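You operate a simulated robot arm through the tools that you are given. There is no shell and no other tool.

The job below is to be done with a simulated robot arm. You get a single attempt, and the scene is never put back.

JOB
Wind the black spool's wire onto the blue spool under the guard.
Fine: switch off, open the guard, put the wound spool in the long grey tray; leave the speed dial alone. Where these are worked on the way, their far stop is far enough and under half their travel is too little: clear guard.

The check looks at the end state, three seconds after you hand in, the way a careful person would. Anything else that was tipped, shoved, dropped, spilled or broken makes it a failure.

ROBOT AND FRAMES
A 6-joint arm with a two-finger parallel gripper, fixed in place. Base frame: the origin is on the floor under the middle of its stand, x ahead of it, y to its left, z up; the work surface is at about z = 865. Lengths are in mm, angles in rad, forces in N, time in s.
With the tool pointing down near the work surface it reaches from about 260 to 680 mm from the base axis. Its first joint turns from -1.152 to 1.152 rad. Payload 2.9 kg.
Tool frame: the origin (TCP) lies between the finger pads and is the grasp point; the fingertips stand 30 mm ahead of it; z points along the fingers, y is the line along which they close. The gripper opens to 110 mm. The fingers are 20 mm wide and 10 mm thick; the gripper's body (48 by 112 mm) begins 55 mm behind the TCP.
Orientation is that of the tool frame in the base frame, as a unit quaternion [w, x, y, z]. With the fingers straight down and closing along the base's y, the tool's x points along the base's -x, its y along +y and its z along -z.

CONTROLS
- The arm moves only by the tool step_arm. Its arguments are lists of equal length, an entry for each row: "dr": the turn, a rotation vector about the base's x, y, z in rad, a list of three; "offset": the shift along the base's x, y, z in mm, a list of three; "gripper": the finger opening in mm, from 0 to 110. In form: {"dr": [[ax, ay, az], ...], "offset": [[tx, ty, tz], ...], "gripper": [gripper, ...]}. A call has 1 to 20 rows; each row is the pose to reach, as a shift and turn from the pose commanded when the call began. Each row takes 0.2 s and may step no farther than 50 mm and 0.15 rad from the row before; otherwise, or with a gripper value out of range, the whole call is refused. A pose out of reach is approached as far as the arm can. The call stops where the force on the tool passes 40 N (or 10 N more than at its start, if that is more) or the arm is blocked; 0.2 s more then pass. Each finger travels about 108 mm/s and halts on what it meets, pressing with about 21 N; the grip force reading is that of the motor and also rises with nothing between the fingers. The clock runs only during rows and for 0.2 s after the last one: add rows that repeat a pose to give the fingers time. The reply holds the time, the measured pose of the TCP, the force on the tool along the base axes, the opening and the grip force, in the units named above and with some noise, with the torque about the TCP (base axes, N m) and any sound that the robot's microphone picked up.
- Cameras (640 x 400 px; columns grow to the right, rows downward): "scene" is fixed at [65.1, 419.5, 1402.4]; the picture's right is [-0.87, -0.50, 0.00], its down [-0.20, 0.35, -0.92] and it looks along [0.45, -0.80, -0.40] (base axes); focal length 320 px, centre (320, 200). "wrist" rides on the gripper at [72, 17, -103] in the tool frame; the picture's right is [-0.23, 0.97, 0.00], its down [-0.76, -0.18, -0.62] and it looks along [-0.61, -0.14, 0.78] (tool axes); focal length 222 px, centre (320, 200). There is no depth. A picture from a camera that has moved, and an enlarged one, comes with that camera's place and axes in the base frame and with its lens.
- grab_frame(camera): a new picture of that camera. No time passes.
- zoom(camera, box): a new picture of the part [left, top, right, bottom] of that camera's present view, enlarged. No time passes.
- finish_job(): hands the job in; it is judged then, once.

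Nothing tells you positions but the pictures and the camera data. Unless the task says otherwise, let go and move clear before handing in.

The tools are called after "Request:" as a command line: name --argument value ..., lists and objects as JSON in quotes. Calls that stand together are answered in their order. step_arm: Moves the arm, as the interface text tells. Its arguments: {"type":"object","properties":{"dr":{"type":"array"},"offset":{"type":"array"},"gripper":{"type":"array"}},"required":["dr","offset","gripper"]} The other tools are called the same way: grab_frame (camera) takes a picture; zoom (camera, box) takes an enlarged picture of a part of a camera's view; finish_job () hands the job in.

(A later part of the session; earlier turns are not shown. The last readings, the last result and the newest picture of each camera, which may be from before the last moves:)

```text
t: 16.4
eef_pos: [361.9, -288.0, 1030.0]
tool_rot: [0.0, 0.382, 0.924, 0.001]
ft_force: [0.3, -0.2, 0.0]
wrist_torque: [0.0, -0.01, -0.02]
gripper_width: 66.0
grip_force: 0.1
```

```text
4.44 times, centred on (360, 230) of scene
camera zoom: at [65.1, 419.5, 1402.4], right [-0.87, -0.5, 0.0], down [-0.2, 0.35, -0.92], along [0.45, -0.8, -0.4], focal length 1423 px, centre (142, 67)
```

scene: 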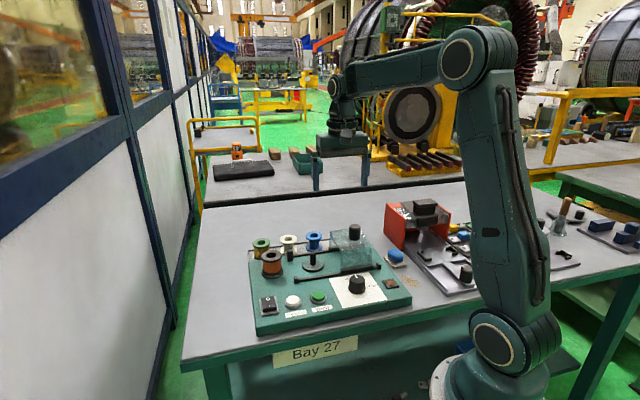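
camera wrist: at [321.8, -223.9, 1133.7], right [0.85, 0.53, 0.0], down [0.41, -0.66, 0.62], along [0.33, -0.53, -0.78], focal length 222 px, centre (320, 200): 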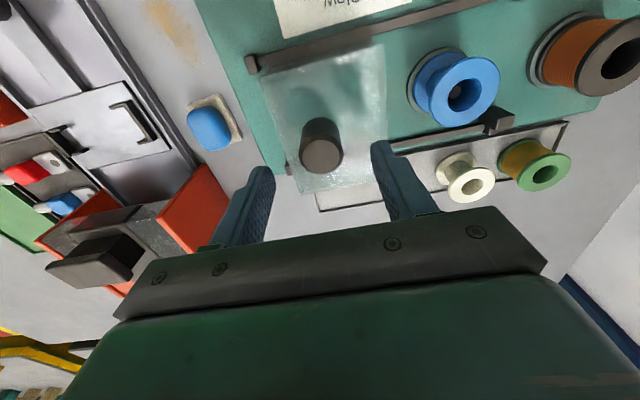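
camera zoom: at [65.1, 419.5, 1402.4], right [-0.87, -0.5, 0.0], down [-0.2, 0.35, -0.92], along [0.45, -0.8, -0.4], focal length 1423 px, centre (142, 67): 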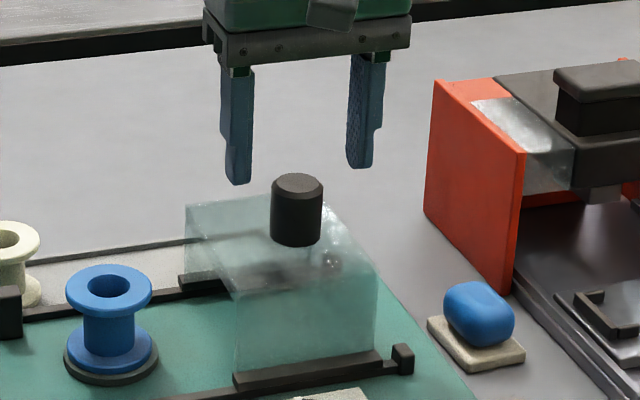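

Alignment is good. I'll descend around the knob and close on it.

Request:
step_arm --dr '[[0, 0, 0], [0, 0, 0], [0, 0, 0], [0, 0, 0], [0, 0, 0], [0, 0, 0]]' --offset '[[0, 0.3, -20], [0, 0.3, -38], [0, 0.3, -38], [0, 0.3, -38], [0, 0.3, -38], [0, 0.3, -38]]' --gripper '[66, 66, 56, 44, 34, 24]'

Request:
zoom --camera "scene" --box '[310, 185, 410, 275]'

Request:
grab_frame --camera "wrist"

```text
t: 17.8
eef_pos: [361.9, -286.4, 992.6]
tool_rot: [0.001, 0.381, 0.925, 0.0]
ft_force: [9.8, 8.5, -3.3]
wrist_torque: [-0.52, 0.24, 0.05]
gripper_width: 31.7
grip_force: 45.1
```

```text
4.44 times, centred on (360, 230) of scene
camera zoom: at [65.4, 419.7, 1402.3], right [-0.87, -0.5, 0.0], down [-0.2, 0.35, -0.92], along [0.45, -0.8, -0.4], focal length 1423 px, centre (142, 67)
```

zoom: 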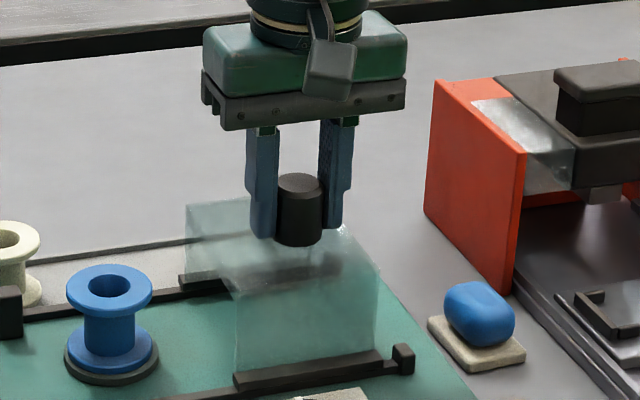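

```text
taken
camera wrist: at [321.5, -222.6, 1095.1], right [0.85, 0.53, 0.0], down [0.41, -0.66, 0.62], along [0.33, -0.53, -0.78], focal length 222 px, centre (320, 200)
```

wrist: 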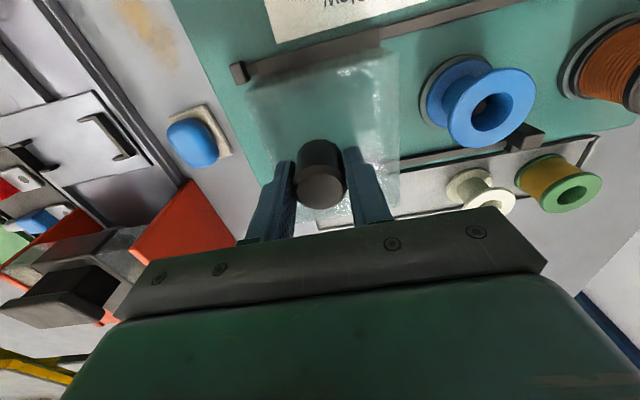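

The knob is gripped. I'll slide the guard along the rails toward the closed end, at 45° in +x and +y.

Request:
step_arm --dr '[[0, 0, 0], [0, 0, 0], [0, 0, 0], [0, 0, 0], [0, 0, 0]]' --offset '[[3.5, 3.5, 0], [7, 7, 0], [14, 14, 0], [21, 21, 0], [28, 28, 0]]' --gripper '[24, 24, 24, 24, 24]'

Request:
zoom --camera "scene" --box '[270, 195, 410, 285]'

```text
t: 19.0
eef_pos: [388.8, -259.7, 991.0]
tool_rot: [-0.002, 0.383, 0.924, 0.001]
ft_force: [-2.5, 0.9, -18.8]
wrist_torque: [0.92, -0.08, -0.22]
gripper_width: 31.8
grip_force: 45.0
```

```text
4.44 times, centred on (340, 240) of scene
camera zoom: at [65.2, 419.3, 1402.5], right [-0.87, -0.5, 0.0], down [-0.2, 0.35, -0.92], along [0.45, -0.8, -0.4], focal length 1423 px, centre (231, 22)
```

zoom: 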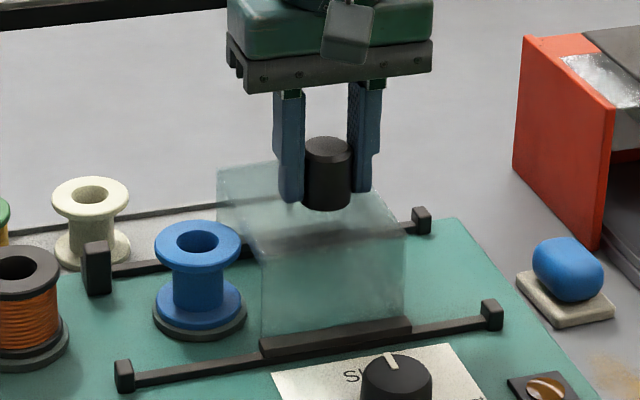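

The guard is sliding along with the knob. I'll lower slightly to relieve the vertical pull and keep sliding.

Request:
step_arm --dr '[[0, 0, 0], [0, 0, 0], [0, 0, 0], [0, 0, 0], [0, 0, 0], [0, 0, 0]]' --offset '[[0, 0, -0.8], [5, 5, -0.8], [12, 12, -0.8], [19, 19, -0.8], [26, 26, -0.8], [30, 30, -0.8]]' --gripper '[24, 24, 24, 24, 24, 24]'

Request:
zoom --camera "scene" --box '[270, 195, 410, 285]'

```text
t: 20.4
eef_pos: [418.5, -230.0, 991.9]
tool_rot: [-0.001, 0.382, 0.924, 0.0]
ft_force: [-9.4, 7.5, -9.6]
wrist_torque: [0.91, -0.11, 0.26]
gripper_width: 31.6
grip_force: 45.6
```

```text
4.44 times, centred on (340, 240) of scene
camera zoom: at [64.9, 419.6, 1402.4], right [-0.87, -0.5, 0.0], down [-0.2, 0.35, -0.92], along [0.45, -0.8, -0.4], focal length 1423 px, centre (231, 22)
```

zoom: 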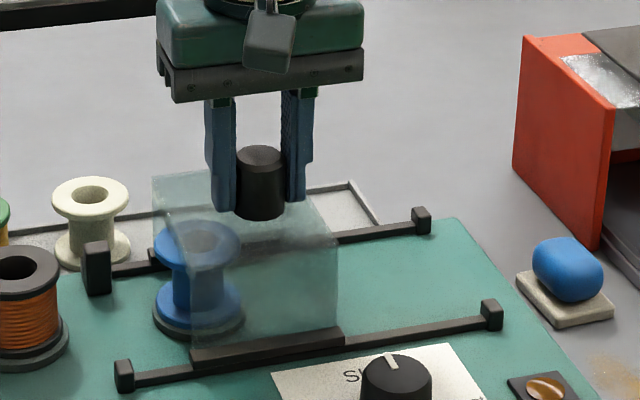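

There's about 12 N of side force across the rails, so I'll shift slightly to follow them and carry on toward the stop.

Request:
step_arm --dr '[[0, 0, 0], [0, 0, 0], [0, 0, 0], [0, 0, 0]]' --offset '[[-0.8, 0.8, -0.4], [4.1, 6, -0.4], [9.0, 11, -0.4], [14, 16, -0.4]]' --gripper '[24, 24, 24, 24]'

Request:
zoom --camera "scene" --box '[250, 195, 390, 285]'

```text
t: 21.4
eef_pos: [432.1, -216.0, 992.0]
tool_rot: [0.001, 0.383, 0.924, 0.0]
ft_force: [-4.9, 5.1, -1.0]
wrist_torque: [-1.28, -0.19, -0.18]
gripper_width: 31.7
grip_force: 45.1
```

```text
4.44 times, centred on (320, 240) of scene
camera zoom: at [64.9, 419.6, 1402.4], right [-0.87, -0.5, 0.0], down [-0.2, 0.35, -0.92], along [0.45, -0.8, -0.4], focal length 1423 px, centre (320, 22)
```

zoom: 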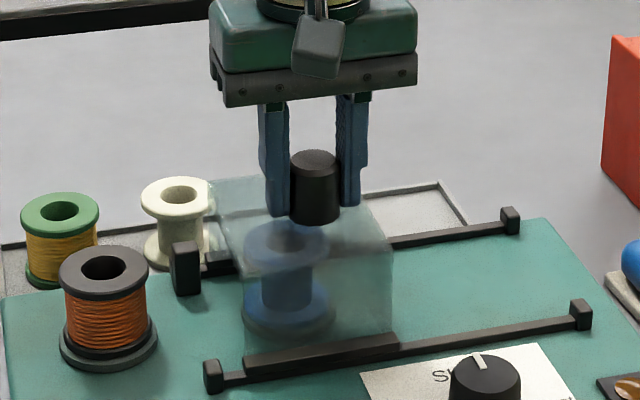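

About 15 mm remains to the stop. I'll continue in small steps until contact.

Request:
step_arm --dr '[[0, 0, 0], [0, 0, 0], [0, 0, 0], [0, 0, 0], [0, 0, 0], [0, 0, 0], [0, 0, 0]]' --offset '[[1.6, 2.4, 0], [3.7, 4.5, 0], [5.8, 6.6, 0], [7.9, 8.7, 0], [9.7, 10.5, 0], [11.2, 12, 0], [12.7, 13.5, 0]]' --gripper '[24, 24, 24, 24, 24, 24, 24]'

Request:
zoom --camera "scene" --box '[250, 195, 390, 285]'

```text
t: 22.4
eef_pos: [435.6, -212.5, 993.3]
tool_rot: [-0.001, 0.39, 0.921, -0.003]
ft_force: [-7.7, -5.5, -0.2]
wrist_torque: [0.56, -0.66, 0.22]
gripper_width: 32.0
grip_force: 45.0
stopped in row 4: the force on the tool passed its limit at 44 N (the readings are from after the stop); the commanded pose is now the measured one
```

```text
4.44 times, centred on (320, 240) of scene
camera zoom: at [64.8, 419.3, 1402.5], right [-0.87, -0.5, 0.0], down [-0.2, 0.35, -0.92], along [0.45, -0.8, -0.4], focal length 1423 px, centre (320, 22)
```

zoom: 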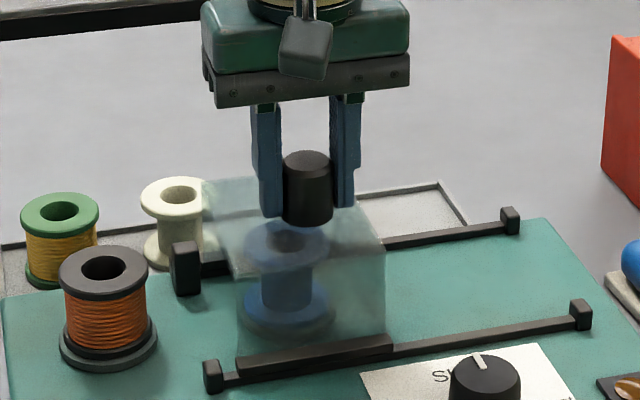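

It stopped at 44 N. I'll look closely at the rail ends and the spool to see what it met.

Request:
zoom --camera "scene" --box '[285, 235, 345, 285]'

Request:
grab_frame --camera "wrist"

Request:
zoom --camera "wrist" --box '[220, 0, 440, 200]'

```text
8.00 times, centred on (315, 260) of scene
camera zoom: at [64.8, 419.3, 1402.5], right [-0.87, -0.5, 0.0], down [-0.2, 0.35, -0.92], along [0.45, -0.8, -0.4], focal length 2561 px, centre (360, -280)
```

zoom: 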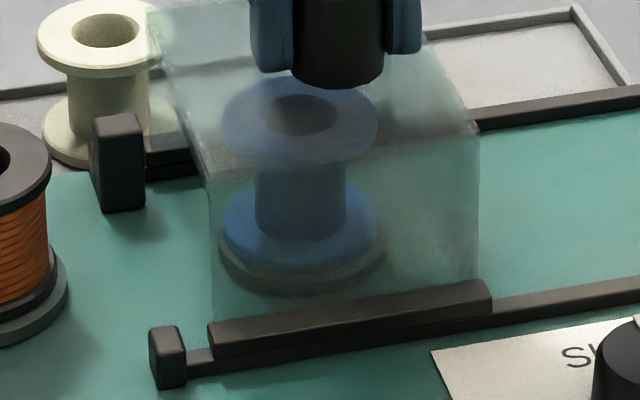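

```text
taken
camera wrist: at [397.9, -147.0, 1095.0], right [0.86, 0.51, -0.01], down [0.4, -0.67, 0.62], along [0.32, -0.54, -0.78], focal length 222 px, centre (320, 200)
```

wrist: 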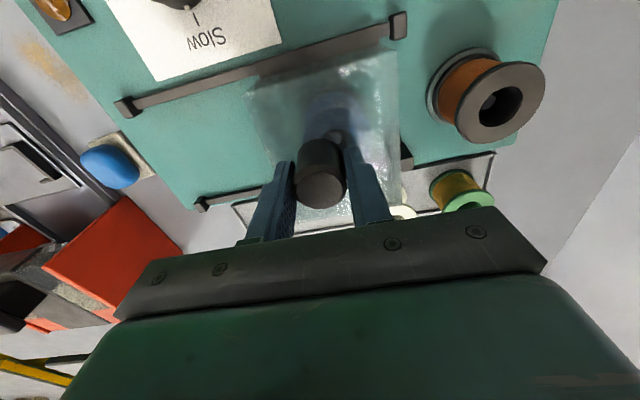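

```text
2.00 times, centred on (330, 100) of wrist
camera zoom: at [397.9, -147.0, 1095.0], right [0.86, 0.51, -0.01], down [0.4, -0.67, 0.62], along [0.32, -0.54, -0.78], focal length 444 px, centre (300, 400)
```

zoom: 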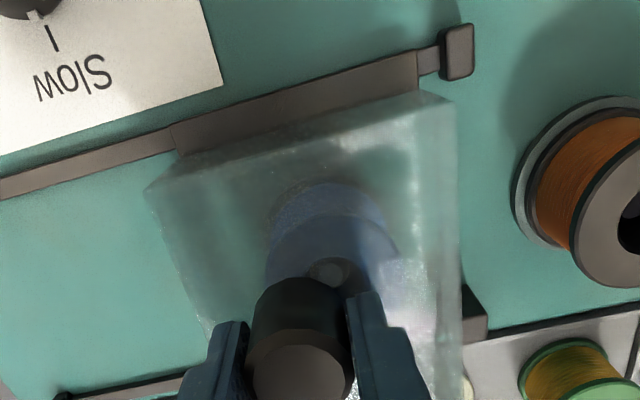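

The rear skid appears to have met the larger rear end block. I'll zoom in to confirm.

Request:
zoom --camera "scene" --box '[292, 245, 317, 265]'

Request:
zoom --camera "wrist" --box '[380, 120, 440, 190]'

```text
16.00 times, centred on (304, 255) of scene
camera zoom: at [64.8, 419.3, 1402.5], right [-0.87, -0.5, 0.0], down [-0.2, 0.35, -0.92], along [0.45, -0.8, -0.4], focal length 5123 px, centre (568, -680)
```

zoom: 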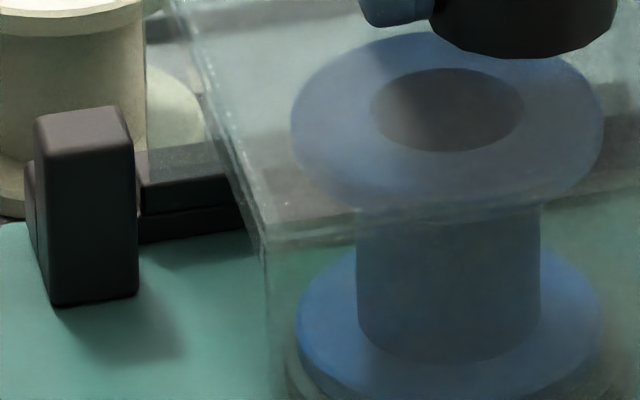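

```text
5.71 times, centred on (410, 155) of wrist
camera zoom: at [397.9, -147.0, 1095.0], right [0.86, 0.51, -0.01], down [0.4, -0.67, 0.62], along [0.32, -0.54, -0.78], focal length 1269 px, centre (-194, 457)
```

zoom: 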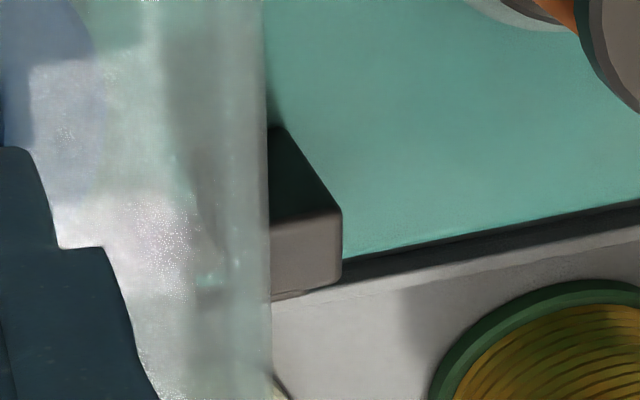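

I'll test with a small push to confirm this is the hard stop.

Request:
step_arm --dr '[[0, 0, 0], [0, 0, 0], [0, 0, 0]]' --offset '[[1, 1, -0.5], [2, 2, -0.5], [2, 2, -0.5]]' --gripper '[24, 24, 24]'

Request:
zoom --camera "scene" --box '[285, 235, 345, 285]'

```text
t: 23.2
eef_pos: [435.0, -212.0, 993.1]
tool_rot: [-0.002, 0.393, 0.92, -0.004]
ft_force: [-25.4, -21.7, 7.4]
wrist_torque: [0.52, -0.66, 0.04]
gripper_width: 31.8
grip_force: 45.3
```

```text
8.00 times, centred on (315, 260) of scene
camera zoom: at [64.2, 418.9, 1402.7], right [-0.87, -0.5, 0.0], down [-0.2, 0.35, -0.92], along [0.45, -0.8, -0.4], focal length 2561 px, centre (360, -280)
```

zoom: 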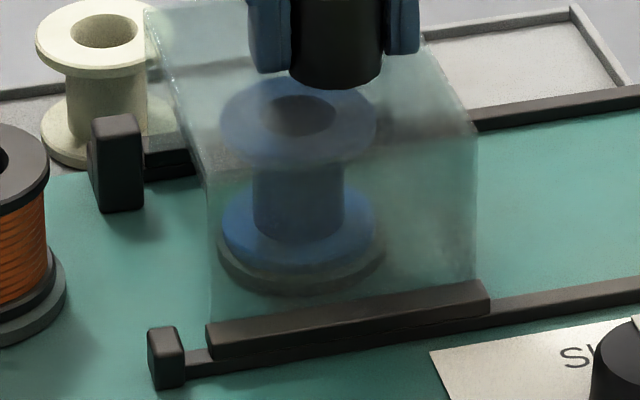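

It's a solid stop at 33 N with no movement, so the guard is closed over the spool. I'll relieve the push, release the knob and rise clear.

Request:
step_arm --dr '[[0, 0, 0], [0, 0, 0], [0, 0, 0], [0, 0, 0], [0, 0, 0], [0, 0, 0], [0.0047, -0.0042, 0.016], [0.0047, -0.0042, 0.016]]' --offset '[[-2.3, -2.3, 0.3], [-2.3, -2.3, 0.3], [-2.3, -2.3, 0.3], [-2.3, -2.3, 0.3], [-2.3, -2.3, 0.3], [-2.3, -2.3, 25], [-2.3, -2.3, 60], [-2.3, -2.3, 60]]' --gripper '[24, 36, 48, 60, 66, 66, 66, 66]'

Request:
zoom --camera "scene" --box '[240, 195, 400, 305]'

Request:
grab_frame --camera "wrist"

```text
t: 25.0
eef_pos: [436.5, -211.5, 1052.1]
tool_rot: [0.0, 0.382, 0.924, -0.001]
ft_force: [-0.3, 0.3, 0.2]
wrist_torque: [-0.01, 0.01, 0.02]
gripper_width: 66.0
grip_force: 0.1
```

```text
3.64 times, centred on (320, 250) of scene
camera zoom: at [65.1, 419.5, 1402.4], right [-0.87, -0.5, 0.0], down [-0.2, 0.35, -0.92], along [0.45, -0.8, -0.4], focal length 1164 px, centre (320, 18)
```

zoom: 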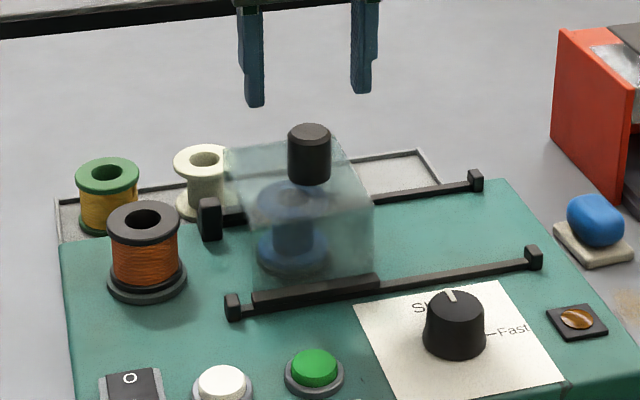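

```text
taken
camera wrist: at [396.6, -148.3, 1154.8], right [0.85, 0.53, 0.0], down [0.41, -0.66, 0.62], along [0.33, -0.53, -0.78], focal length 222 px, centre (320, 200)
```

wrist: 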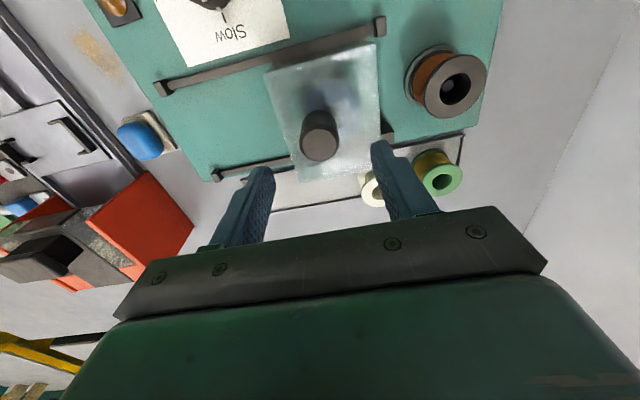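

The guard stayed closed. Now I'll move above the rocker switch area with the fingers closed and look.

Request:
step_arm --dr '[[0, 0, 0], [0, 0, 0], [0, 0, 0], [0, 0, 0], [0, 0, 0], [0, 0, 0]]' --offset '[[4, 40, 0], [8, 80, 0], [12, 120, 0], [16, 155, -10], [18, 165, -25], [18, 165, -25]]' --gripper '[50, 30, 10, 0, 0, 0]'

Request:
grab_frame --camera "wrist"

Request:
zoom --camera "wrist" --box '[200, 0, 440, 180]'

Request:
zoom --camera "scene" --box '[245, 240, 345, 332]'

```text
t: 26.4
eef_pos: [454.2, -46.8, 1024.8]
tool_rot: [-0.001, 0.382, 0.924, 0.0]
ft_force: [-0.1, 0.9, 0.1]
wrist_torque: [0.0, -0.02, 0.01]
gripper_width: 0.0
grip_force: 21.4
```

```text
taken
camera wrist: at [415.0, 18.0, 1128.3], right [0.85, 0.53, 0.0], down [0.41, -0.66, 0.62], along [0.33, -0.53, -0.78], focal length 222 px, centre (320, 200)
```

wrist: 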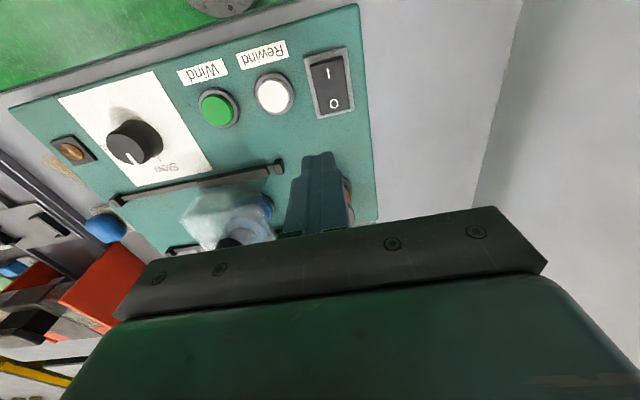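

```text
2.22 times, centred on (320, 90) of wrist
camera zoom: at [415.0, 18.0, 1128.3], right [0.85, 0.53, 0.0], down [0.41, -0.66, 0.62], along [0.33, -0.53, -0.78], focal length 494 px, centre (320, 444)
```

zoom: 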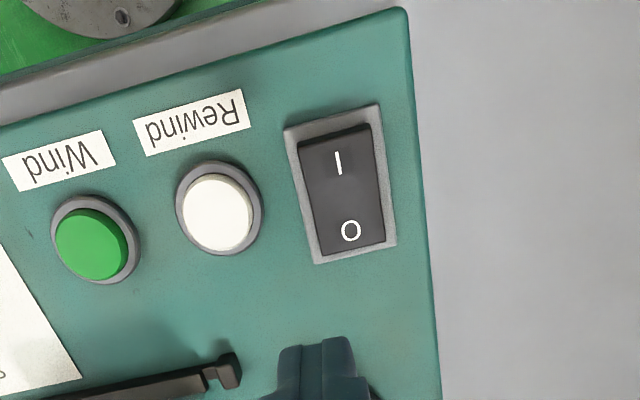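

```text
4.35 times, centred on (295, 286) of scene
camera zoom: at [65.0, 419.5, 1402.4], right [-0.87, -0.5, 0.0], down [-0.2, 0.35, -0.92], along [0.45, -0.8, -0.4], focal length 1392 px, centre (429, -174)
```

zoom: 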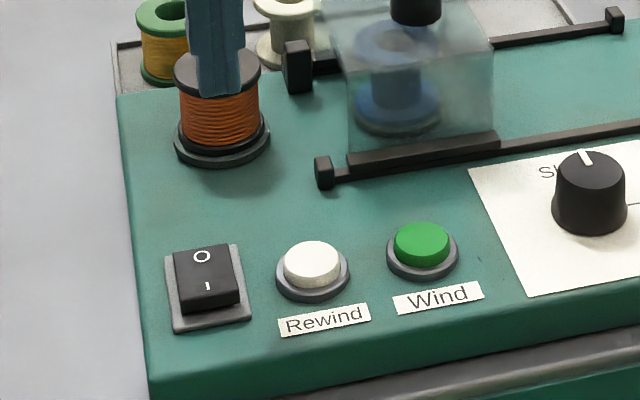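

The rocker centre is near (449.5,-18), with the raised "I" end on the near side at about (438,-7). I'll move above the "I" end and verify before pressing.

Request:
step_arm --dr '[[0, 0, 0], [0, 0, 0], [0, 0, 0], [0, 0, 0]]' --offset '[[-15.7, 38.2, 0], [-15.7, 38.2, -40], [-15.7, 38.2, -76], [-15.7, 38.2, -76]]' --gripper '[0, 0, 0, 0]'

Request:
grab_frame --camera "wrist"

Request:
zoom --camera "scene" --box '[245, 240, 325, 320]'

```text
t: 27.4
eef_pos: [438.0, -7.9, 948.0]
tool_rot: [0.001, 0.382, 0.924, 0.0]
ft_force: [-0.4, -0.1, -0.1]
wrist_torque: [0.0, 0.02, -0.03]
gripper_width: 0.1
grip_force: 21.1
```

```text
taken
camera wrist: at [398.8, 56.7, 1051.5], right [0.85, 0.53, 0.0], down [0.41, -0.66, 0.62], along [0.33, -0.53, -0.78], focal length 222 px, centre (320, 200)
```

wrist: 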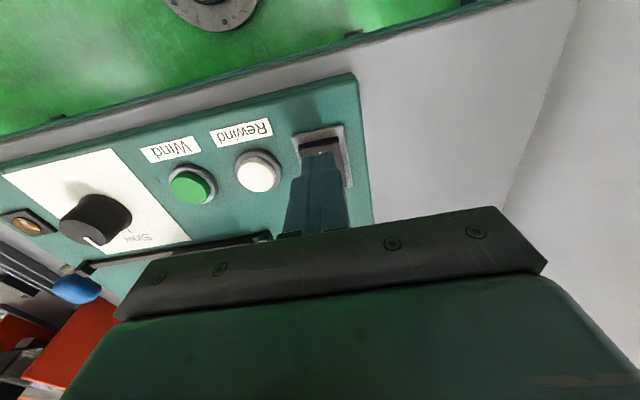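

```text
5.00 times, centred on (285, 280) of scene
camera zoom: at [65.1, 419.5, 1402.4], right [-0.87, -0.5, 0.0], down [-0.2, 0.35, -0.92], along [0.45, -0.8, -0.4], focal length 1601 px, centre (495, -200)
```

zoom: 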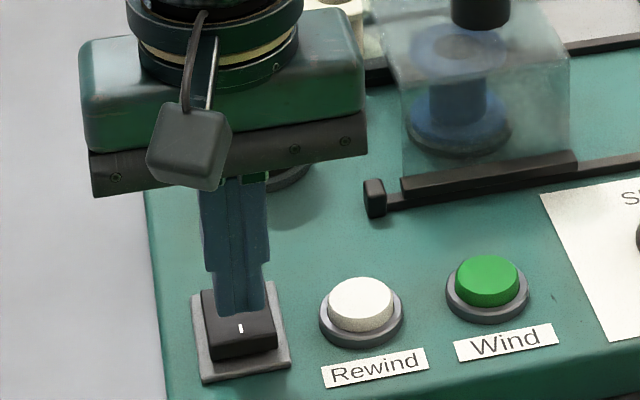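

The fingertip is over the "I" mark. I'll press down in small steps.

Request:
step_arm --dr '[[0, 0, 0], [0, 0, 0], [0, 0, 0], [0, 0, 0], [0, 0, 0]]' --offset '[[0, 0, -7], [0, 0, -10], [0, 0, -12], [0, 0, -14], [0, 0, -15]]' --gripper '[0, 0, 0, 0, 0]'

Request:
zoom --camera "scene" --box '[245, 240, 325, 320]'

```text
t: 28.6
eef_pos: [438.5, -7.0, 935.5]
tool_rot: [0.001, 0.382, 0.924, 0.001]
ft_force: [0.1, 2.5, 2.5]
wrist_torque: [0.05, 0.03, -0.03]
gripper_width: 0.0
grip_force: 21.3
```

```text
5.00 times, centred on (285, 280) of scene
camera zoom: at [65.0, 419.5, 1402.4], right [-0.87, -0.5, 0.0], down [-0.2, 0.35, -0.92], along [0.45, -0.8, -0.4], focal length 1601 px, centre (495, -200)
```

zoom: 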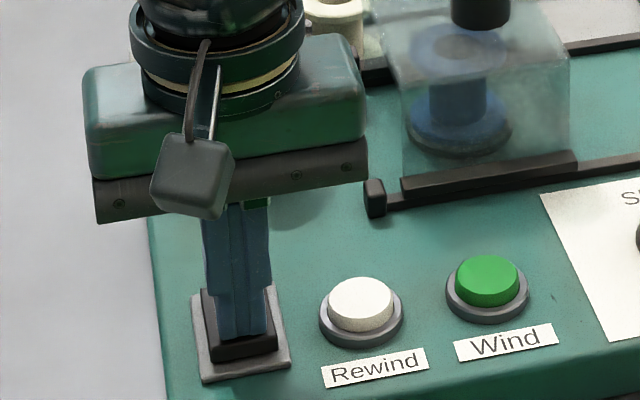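

Contact is light so far and the rocker seems to be yielding. I'll press a little further.

Request:
step_arm --dr '[[0, 0, 0], [0, 0, 0], [0, 0, 0], [0, 0, 0]]' --offset '[[0, 0, -1.5], [0, 0, -3], [0, 0, -4.5], [0, 0, -6]]' --gripper '[0, 0, 0, 0]'

Request:
zoom --camera "scene" --box '[245, 240, 325, 320]'

```text
t: 29.6
eef_pos: [439.2, -8.2, 932.3]
tool_rot: [0.002, 0.382, 0.924, 0.0]
ft_force: [-3.0, 0.2, 4.6]
wrist_torque: [-0.11, 0.06, -0.03]
gripper_width: 0.1
grip_force: 20.7
stopped in row 4: the force on the tool passed its limit at 43 N (the readings are from after the stop); the commanded pose is now the measured one
```

```text
5.00 times, centred on (285, 280) of scene
camera zoom: at [64.9, 419.5, 1402.4], right [-0.87, -0.5, 0.0], down [-0.2, 0.35, -0.92], along [0.45, -0.8, -0.4], focal length 1601 px, centre (495, -200)
```

zoom: 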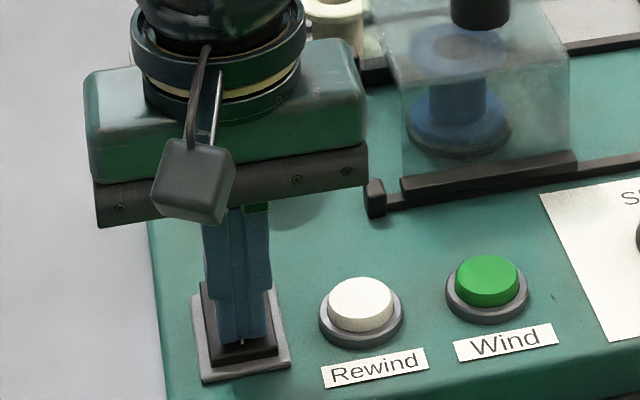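

It hit a firm limit at 43 N. I'll lift and look at the rocker.

Request:
step_arm --dr '[[0, 0, 0], [0, 0, 0], [0, 0, 0], [0, 0, 0]]' --offset '[[0, 0, 10], [0, 0, 40], [0, -20, 65], [0, -20, 65]]' --gripper '[0, 0, 0, 0]'

Request:
zoom --camera "scene" --box '[245, 260, 325, 320]'

Request:
zoom --camera "wrist" --box '[200, 0, 440, 200]'

```text
t: 30.6
eef_pos: [437.4, -28.4, 996.3]
tool_rot: [0.002, 0.381, 0.925, 0.0]
ft_force: [-0.4, -0.6, 0.1]
wrist_torque: [0.0, 0.02, -0.03]
gripper_width: 0.0
grip_force: 21.4
```

```text
6.67 times, centred on (285, 290) of scene
camera zoom: at [65.1, 419.5, 1402.4], right [-0.87, -0.5, 0.0], down [-0.2, 0.35, -0.92], along [0.45, -0.8, -0.4], focal length 2134 px, centre (553, -400)
```

zoom: 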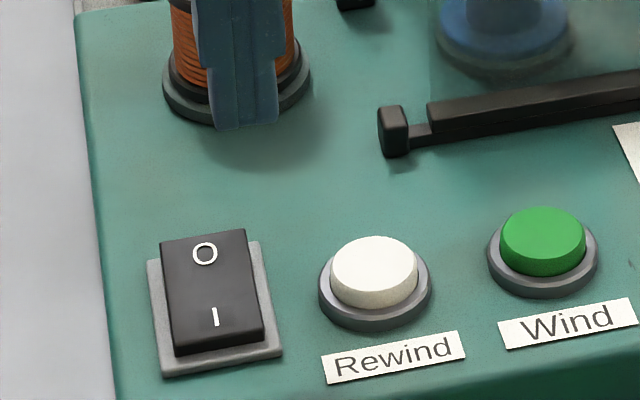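

```text
2.00 times, centred on (320, 100) of wrist
camera zoom: at [398.7, 35.0, 1099.7], right [0.85, 0.53, 0.0], down [0.41, -0.66, 0.63], along [0.33, -0.53, -0.78], focal length 444 px, centre (320, 400)
```

zoom: 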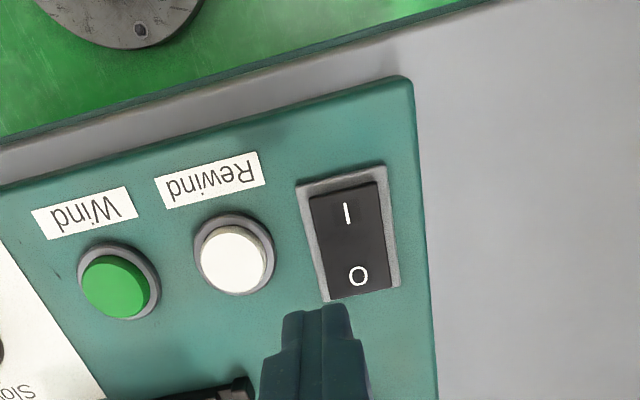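

The rocker has flipped: the "I" end is down. Next is the green Wind button at roughly (363,-90), so I'll move above it and verify.

Request:
step_arm --dr '[[0, 0, 0], [0, 0, 0], [0, 0, 0], [0, 0, 0]]' --offset '[[-37, -31, 0], [-74.6, -61.6, 0], [-74.6, -61.6, -38], [-74.6, -61.6, -38]]' --gripper '[0, 0, 0, 0]'

Request:
grab_frame --camera "wrist"

Request:
zoom --camera "scene" --box '[280, 240, 400, 320]'

```text
t: 31.6
eef_pos: [363.9, -90.1, 960.8]
tool_rot: [0.003, 0.382, 0.924, 0.001]
ft_force: [-0.7, 0.2, 0.1]
wrist_torque: [-0.02, -0.03, 0.01]
gripper_width: 0.0
grip_force: 20.9
```

```text
taken
camera wrist: at [324.1, -26.3, 1064.1], right [0.85, 0.53, 0.0], down [0.41, -0.66, 0.63], along [0.33, -0.53, -0.78], focal length 222 px, centre (320, 200)
```

wrist: 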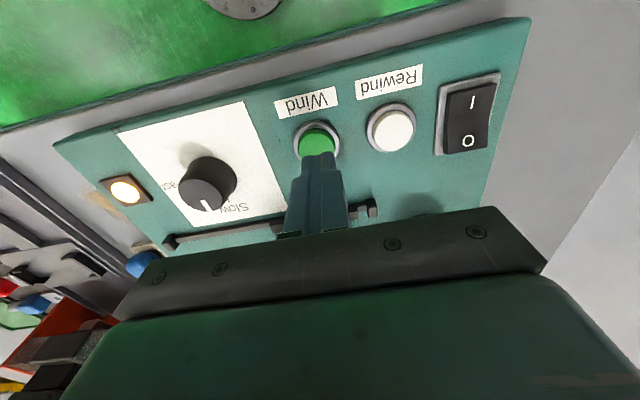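

```text
5.00 times, centred on (340, 280) of scene
camera zoom: at [65.1, 419.5, 1402.4], right [-0.87, -0.5, 0.0], down [-0.2, 0.35, -0.92], along [0.45, -0.8, -0.4], focal length 1601 px, centre (220, -200)
```

zoom: 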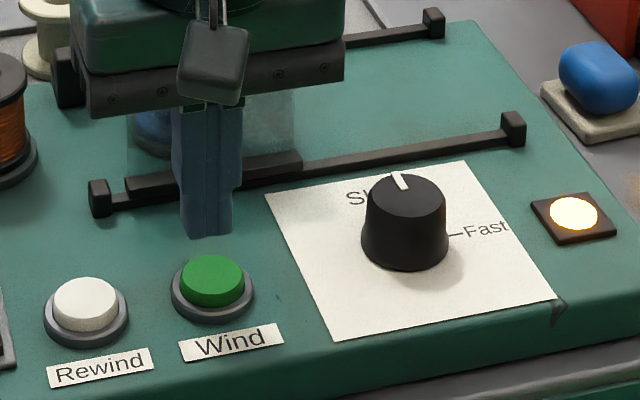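

The amber lamp is lit, so power is on, and the fingertip is over the green Wind button. I'll press gradually.

Request:
step_arm --dr '[[0, 0, 0], [0, 0, 0], [0, 0, 0], [0, 0, 0], [0, 0, 0], [0, 0, 0], [0, 0, 0]]' --offset '[[0, 0, -12], [0, 0, -20], [0, 0, -23], [0, 0, -25], [0, 0, -27], [0, 0, -29], [0, 0, -31]]' --gripper '[0, 0, 0, 0, 0, 0, 0]'

Request:
zoom --camera "scene" --box '[245, 225, 405, 325]'

```text
t: 33.2
eef_pos: [365.0, -89.7, 928.1]
tool_rot: [0.003, 0.382, 0.924, 0.002]
ft_force: [2.7, 2.2, 5.8]
wrist_torque: [0.11, -0.09, -0.01]
gripper_width: 0.1
grip_force: 20.6
heard: click
```

```text
4.00 times, centred on (325, 275) of scene
camera zoom: at [65.0, 419.6, 1402.4], right [-0.87, -0.5, 0.0], down [-0.2, 0.35, -0.92], along [0.45, -0.8, -0.4], focal length 1281 px, centre (300, -100)
```

zoom: 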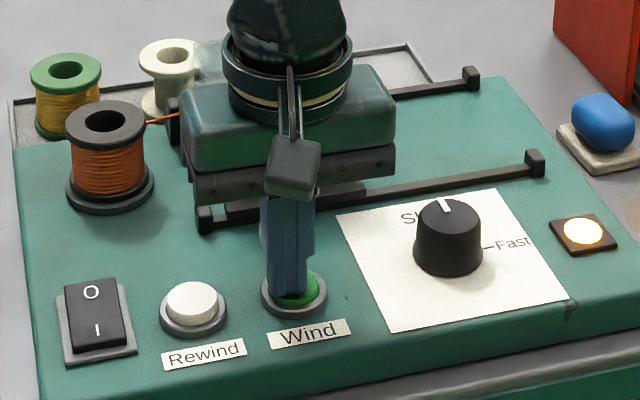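

A click was heard and a wire now runs from the black spool toward the guard, so winding has begun. I'll lift off and watch.

Request:
step_arm --dr '[[0, 0, 0], [0, 0, 0], [0, 0, 0], [0, 0, 0], [0, 0, 0]]' --offset '[[0, 0, 12], [0, 0, 45], [0, 0, 85], [0, 0, 120], [0, 0, 120]]' --gripper '[0, 0, 0, 0, 0]'

Request:
zoom --camera "scene" --box '[245, 225, 405, 325]'

Request:
grab_frame --camera "wrist"

```text
t: 34.4
eef_pos: [364.5, -90.4, 1047.4]
tool_rot: [0.003, 0.383, 0.924, 0.0]
ft_force: [0.1, -0.1, -0.4]
wrist_torque: [-0.02, 0.01, -0.02]
gripper_width: 0.0
grip_force: 21.1
```

```text
4.00 times, centred on (325, 275) of scene
camera zoom: at [65.0, 419.5, 1402.4], right [-0.87, -0.5, 0.0], down [-0.2, 0.35, -0.92], along [0.45, -0.8, -0.4], focal length 1281 px, centre (300, -100)
```

zoom: 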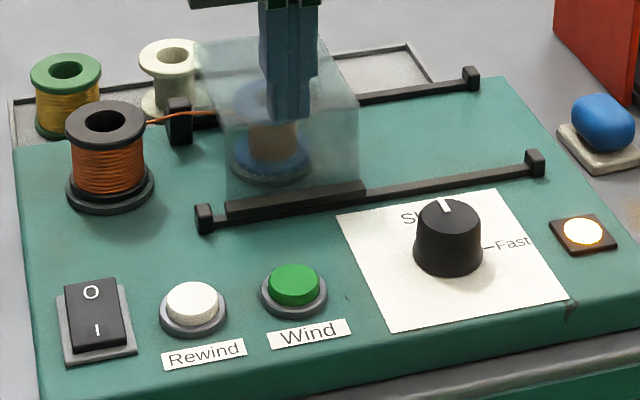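

```text
taken
camera wrist: at [324.3, -25.8, 1149.9], right [0.85, 0.53, 0.0], down [0.41, -0.66, 0.63], along [0.33, -0.53, -0.78], focal length 222 px, centre (320, 200)
```

wrist: 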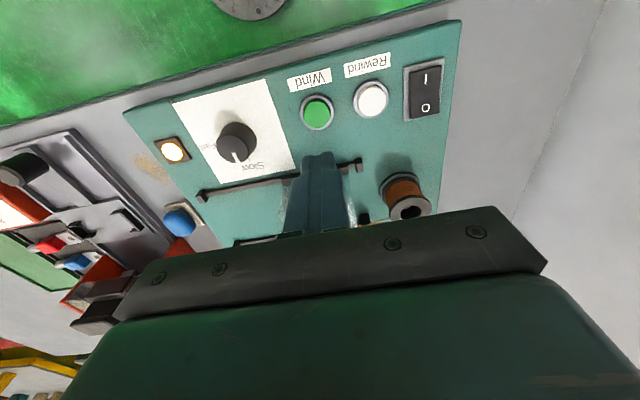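

The blue spool is gathering wire. I'll go and wait near the switch, which clears the view too.

Request:
step_arm --dr '[[0, 0, 0], [0, 0, 0], [0, 0, 0], [0, 0, 0]]' --offset '[[33, 20, 0], [65, 40, -10], [97.6, 59.4, -30], [97.6, 59.4, -30]]' --gripper '[0, 0, 0, 0]'

Request:
zoom --camera "scene" --box '[245, 215, 405, 315]'

Request:
grab_frame --camera "wrist"

```text
t: 35.4
eef_pos: [460.7, -30.1, 1017.0]
tool_rot: [0.002, 0.383, 0.924, 0.001]
ft_force: [0.1, -0.5, -0.4]
wrist_torque: [-0.01, 0.02, -0.02]
gripper_width: 0.0
grip_force: 20.6
```

```text
4.00 times, centred on (325, 265) of scene
camera zoom: at [65.1, 419.5, 1402.4], right [-0.87, -0.5, 0.0], down [-0.2, 0.35, -0.92], along [0.45, -0.8, -0.4], focal length 1281 px, centre (300, -60)
```

zoom: 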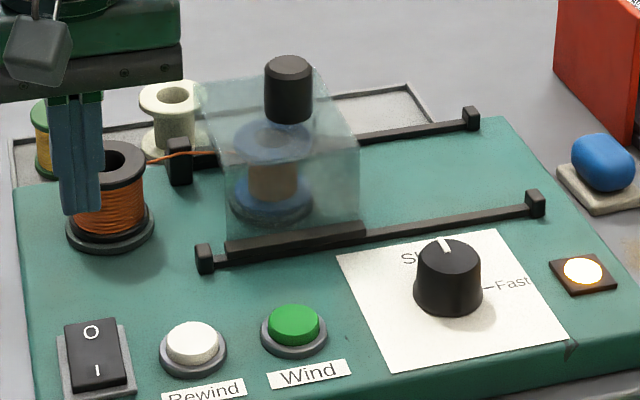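

```text
taken
camera wrist: at [420.6, 34.4, 1119.2], right [0.85, 0.53, 0.0], down [0.41, -0.66, 0.63], along [0.33, -0.53, -0.78], focal length 222 px, centre (320, 200)
```

wrist: 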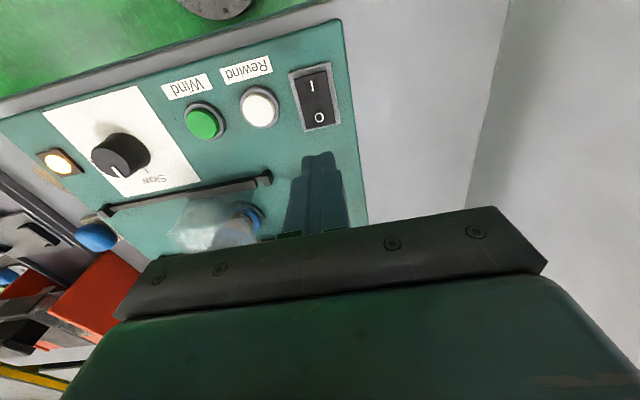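

Winding is under way, with a wire running across to the blue spool. I'll wait in place and listen.

Request:
step_arm --dr '[[0, 0, 0], [0, 0, 0], [0, 0, 0], [0, 0, 0], [0, 0, 0], [0, 0, 0], [0, 0, 0], [0, 0, 0], [0, 0, 0], [0, 0, 0], [0, 0, 0], [0, 0, 0], [0, 0, 0], [0, 0, 0], [0, 0, 0]]' --offset '[[0, 0, 20], [0, 0, 45], [0, 0, 70], [0, 0, 80], [0, 0, 80], [0, 0, 80], [0, 0, 80], [0, 0, 80], [0, 0, 80], [0, 0, 80], [0, 0, 80], [0, 0, 80], [0, 0, 80], [0, 0, 80], [0, 0, 80]]' --gripper '[0, 0, 0, 0, 0, 0, 0, 0, 0, 0, 0, 0, 0, 0, 0]'

Request:
zoom --camera "scene" --box '[250, 225, 350, 285]'

```text
t: 38.6
eef_pos: [463.1, -30.2, 1098.5]
tool_rot: [0.002, 0.383, 0.924, 0.001]
ft_force: [-0.1, 0.1, 0.2]
wrist_torque: [-0.01, 0.03, -0.01]
gripper_width: 0.2
grip_force: 21.0
```

```text
6.40 times, centred on (300, 255) of scene
camera zoom: at [65.1, 419.5, 1402.4], right [-0.87, -0.5, 0.0], down [-0.2, 0.35, -0.92], along [0.45, -0.8, -0.4], focal length 2049 px, centre (448, -152)
```

zoom: 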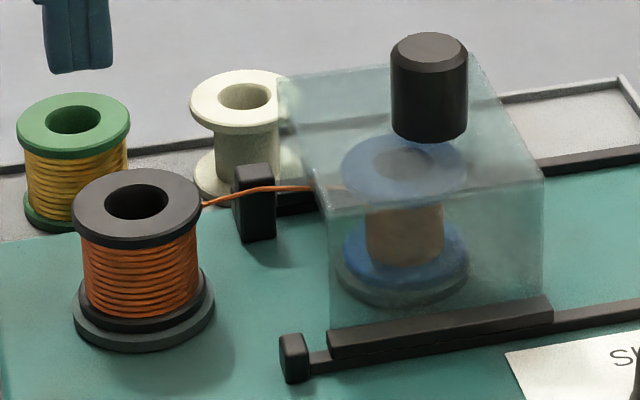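

The black spool is slowly thinning and the blue one filling. I'll keep waiting.

Request:
step_arm --dr '[[0, 0, 0], [0, 0, 0], [0, 0, 0], [0, 0, 0], [0, 0, 0], [0, 0, 0], [0, 0, 0], [0, 0, 0], [0, 0, 0], [0, 0, 0], [0, 0, 0], [0, 0, 0], [0, 0, 0], [0, 0, 0], [0, 0, 0], [0, 0, 0], [0, 0, 0], [0, 0, 0], [0, 0, 0], [0, 0, 0]]' --offset '[[0, 0, 0], [0, 0, 0], [0, 0, 0], [0, 0, 0], [0, 0, 0], [0, 0, 0], [0, 0, 0], [0, 0, 0], [0, 0, 0], [0, 0, 0], [0, 0, 0], [0, 0, 0], [0, 0, 0], [0, 0, 0], [0, 0, 0], [0, 0, 0], [0, 0, 0], [0, 0, 0], [0, 0, 0], [0, 0, 0]]' --gripper '[0, 0, 0, 0, 0, 0, 0, 0, 0, 0, 0, 0, 0, 0, 0, 0, 0, 0, 0, 0]'

Request:
zoom --camera "scene" --box '[250, 225, 350, 285]'

```text
t: 42.8
eef_pos: [461.4, -30.9, 1098.2]
tool_rot: [0.002, 0.382, 0.924, 0.001]
ft_force: [-0.5, 0.5, 0.5]
wrist_torque: [-0.02, -0.02, -0.01]
gripper_width: 0.0
grip_force: 20.8
```

```text
6.40 times, centred on (300, 255) of scene
camera zoom: at [65.1, 419.5, 1402.4], right [-0.87, -0.5, 0.0], down [-0.2, 0.35, -0.92], along [0.45, -0.8, -0.4], focal length 2049 px, centre (448, -152)
```

zoom: 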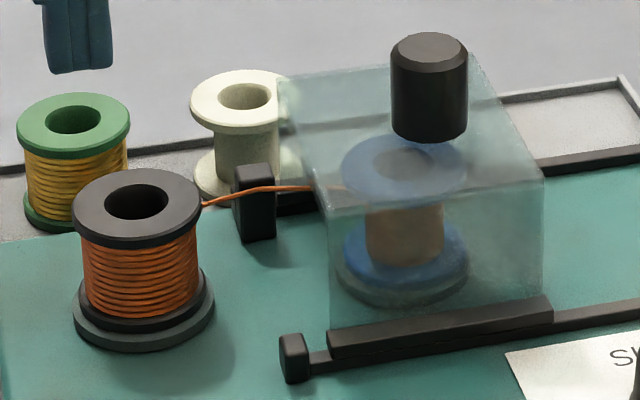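

I'll compare tight zooms over time to check that it is really still turning.

Request:
zoom --camera "scene" --box '[258, 248, 290, 282]'

Request:
zoom --camera "scene" --box '[298, 240, 330, 275]'

Request:
grab_frame --camera "wrist"

Request:
grab_frame --camera "scene"

```text
11.76 times, centred on (274, 265) of scene
camera zoom: at [65.1, 419.5, 1402.4], right [-0.87, -0.5, 0.0], down [-0.2, 0.35, -0.92], along [0.45, -0.8, -0.4], focal length 3767 px, centre (861, -565)
```

zoom: 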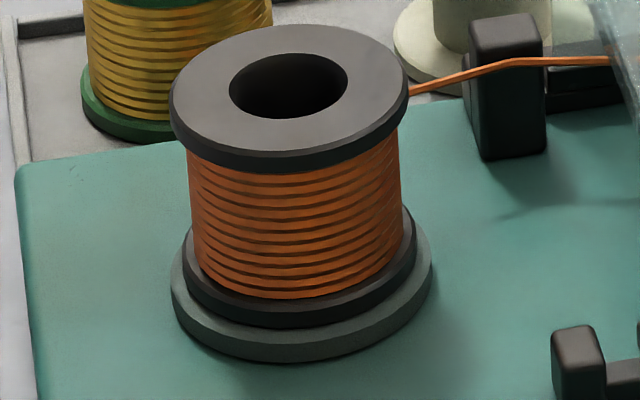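

```text
11.43 times, centred on (314, 258) of scene
camera zoom: at [65.1, 419.5, 1402.4], right [-0.87, -0.5, 0.0], down [-0.2, 0.35, -0.92], along [0.45, -0.8, -0.4], focal length 3659 px, centre (389, -457)
```

zoom: 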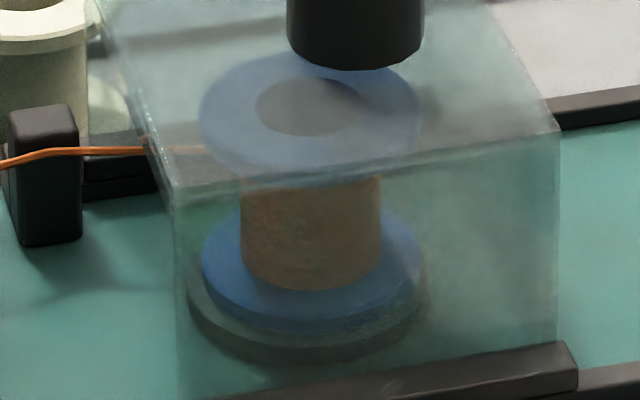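

```text
taken
camera wrist: at [422.0, 33.0, 1201.6], right [0.85, 0.53, 0.0], down [0.41, -0.66, 0.63], along [0.33, -0.53, -0.78], focal length 222 px, centre (320, 200)
```

wrist: 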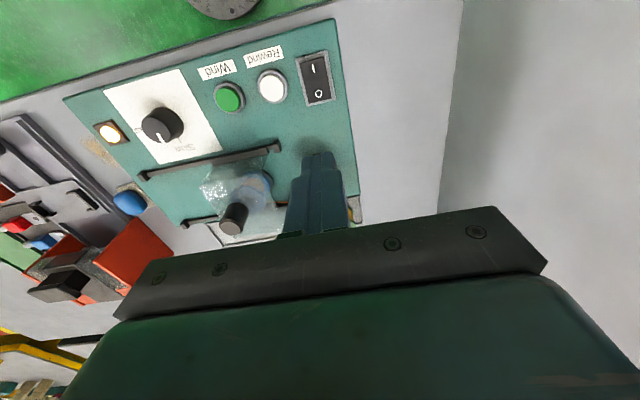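

```text
taken
```

scene: 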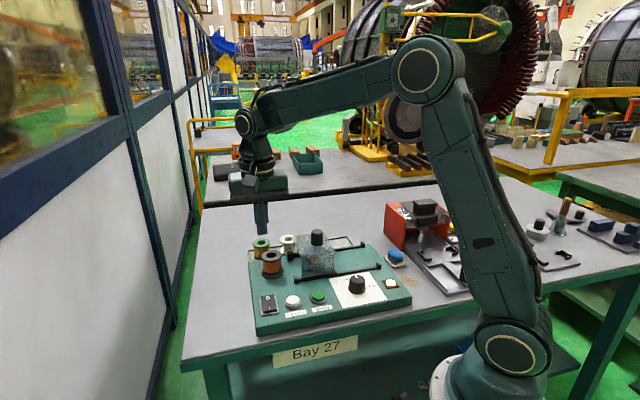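

Request:
step_arm --dr '[[0, 0, 0], [0, 0, 0], [0, 0, 0], [0, 0, 0], [0, 0, 0], [0, 0, 0], [0, 0, 0], [0, 0, 0], [0, 0, 0], [0, 0, 0], [0, 0, 0], [0, 0, 0], [0, 0, 0], [0, 0, 0], [0, 0, 0], [0, 0, 0], [0, 0, 0], [0, 0, 0], [0, 0, 0], [0, 0, 0]]' --offset '[[0, 0, 0], [0, 0, 0], [0, 0, 0], [0, 0, 0], [0, 0, 0], [0, 0, 0], [0, 0, 0], [0, 0, 0], [0, 0, 0], [0, 0, 0], [0, 0, 0], [0, 0, 0], [0, 0, 0], [0, 0, 0], [0, 0, 0], [0, 0, 0], [0, 0, 0], [0, 0, 0], [0, 0, 0], [0, 0, 0]]' --gripper '[0, 0, 0, 0, 0, 0, 0, 0, 0, 0, 0, 0, 0, 0, 0, 0, 0, 0, 0, 0]'

Request:
zoom --camera "scene" --box '[258, 248, 290, 282]'

Request:
zoom --camera "scene" --box '[298, 240, 330, 275]'

```text
t: 47.0
eef_pos: [461.6, -30.7, 1097.6]
tool_rot: [0.003, 0.382, 0.924, 0.001]
ft_force: [0.2, -1.0, 0.0]
wrist_torque: [-0.03, -0.01, 0.01]
gripper_width: 0.1
grip_force: 21.5
```

```text
11.76 times, centred on (274, 265) of scene
camera zoom: at [65.1, 419.5, 1402.4], right [-0.87, -0.5, 0.0], down [-0.2, 0.35, -0.92], along [0.45, -0.8, -0.4], focal length 3767 px, centre (861, -565)
```

zoom: 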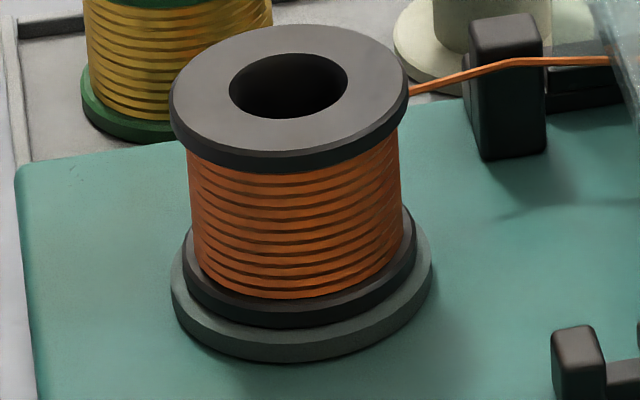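

```text
11.43 times, centred on (314, 258) of scene
camera zoom: at [65.1, 419.5, 1402.4], right [-0.87, -0.5, 0.0], down [-0.2, 0.35, -0.92], along [0.45, -0.8, -0.4], focal length 3659 px, centre (389, -457)
```

zoom: 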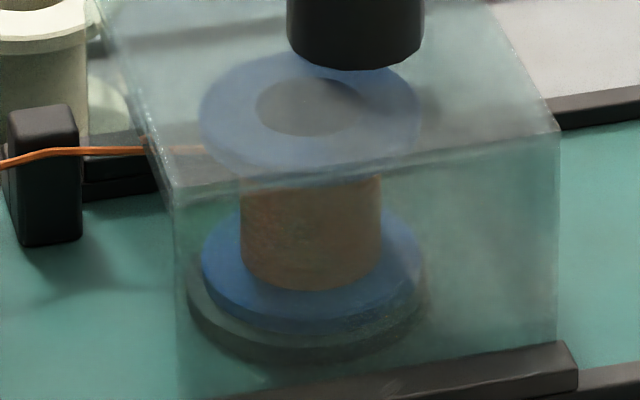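

Nothing changed in 4 s, so the winder seems to run only while Wind is held down. I'll go back to the green button and hold it.

Request:
step_arm --dr '[[0, 0, 0], [0, 0, 0], [0, 0, 0], [0, 0, 0], [0, 0, 0], [0, 0, 0], [0, 0, 0]]' --offset '[[-33, -20, 0], [-65, -40, -20], [-97.6, -59.4, -50], [-97.6, -59.4, -90], [-97.6, -59.4, -130], [-97.6, -59.4, -150], [-97.6, -59.4, -157]]' --gripper '[0, 0, 0, 0, 0, 0, 0]'

Request:
zoom --camera "scene" --box '[245, 225, 405, 325]'

```text
t: 48.6
eef_pos: [363.9, -89.0, 941.5]
tool_rot: [0.002, 0.383, 0.924, 0.001]
ft_force: [-0.2, 0.7, -0.1]
wrist_torque: [0.01, -0.01, -0.01]
gripper_width: 0.1
grip_force: 20.7
```

```text
4.00 times, centred on (325, 275) of scene
camera zoom: at [65.1, 419.5, 1402.4], right [-0.87, -0.5, 0.0], down [-0.2, 0.35, -0.92], along [0.45, -0.8, -0.4], focal length 1281 px, centre (300, -100)
```

zoom: 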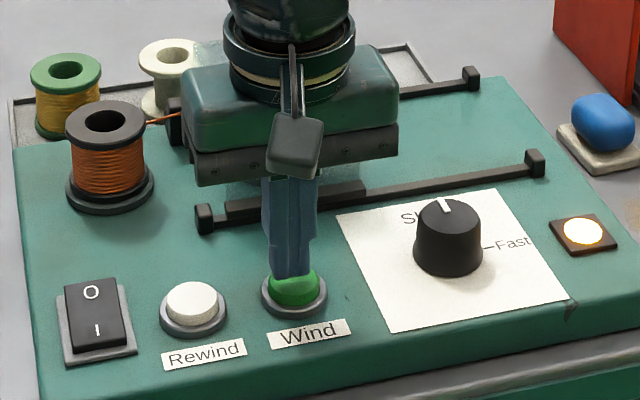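

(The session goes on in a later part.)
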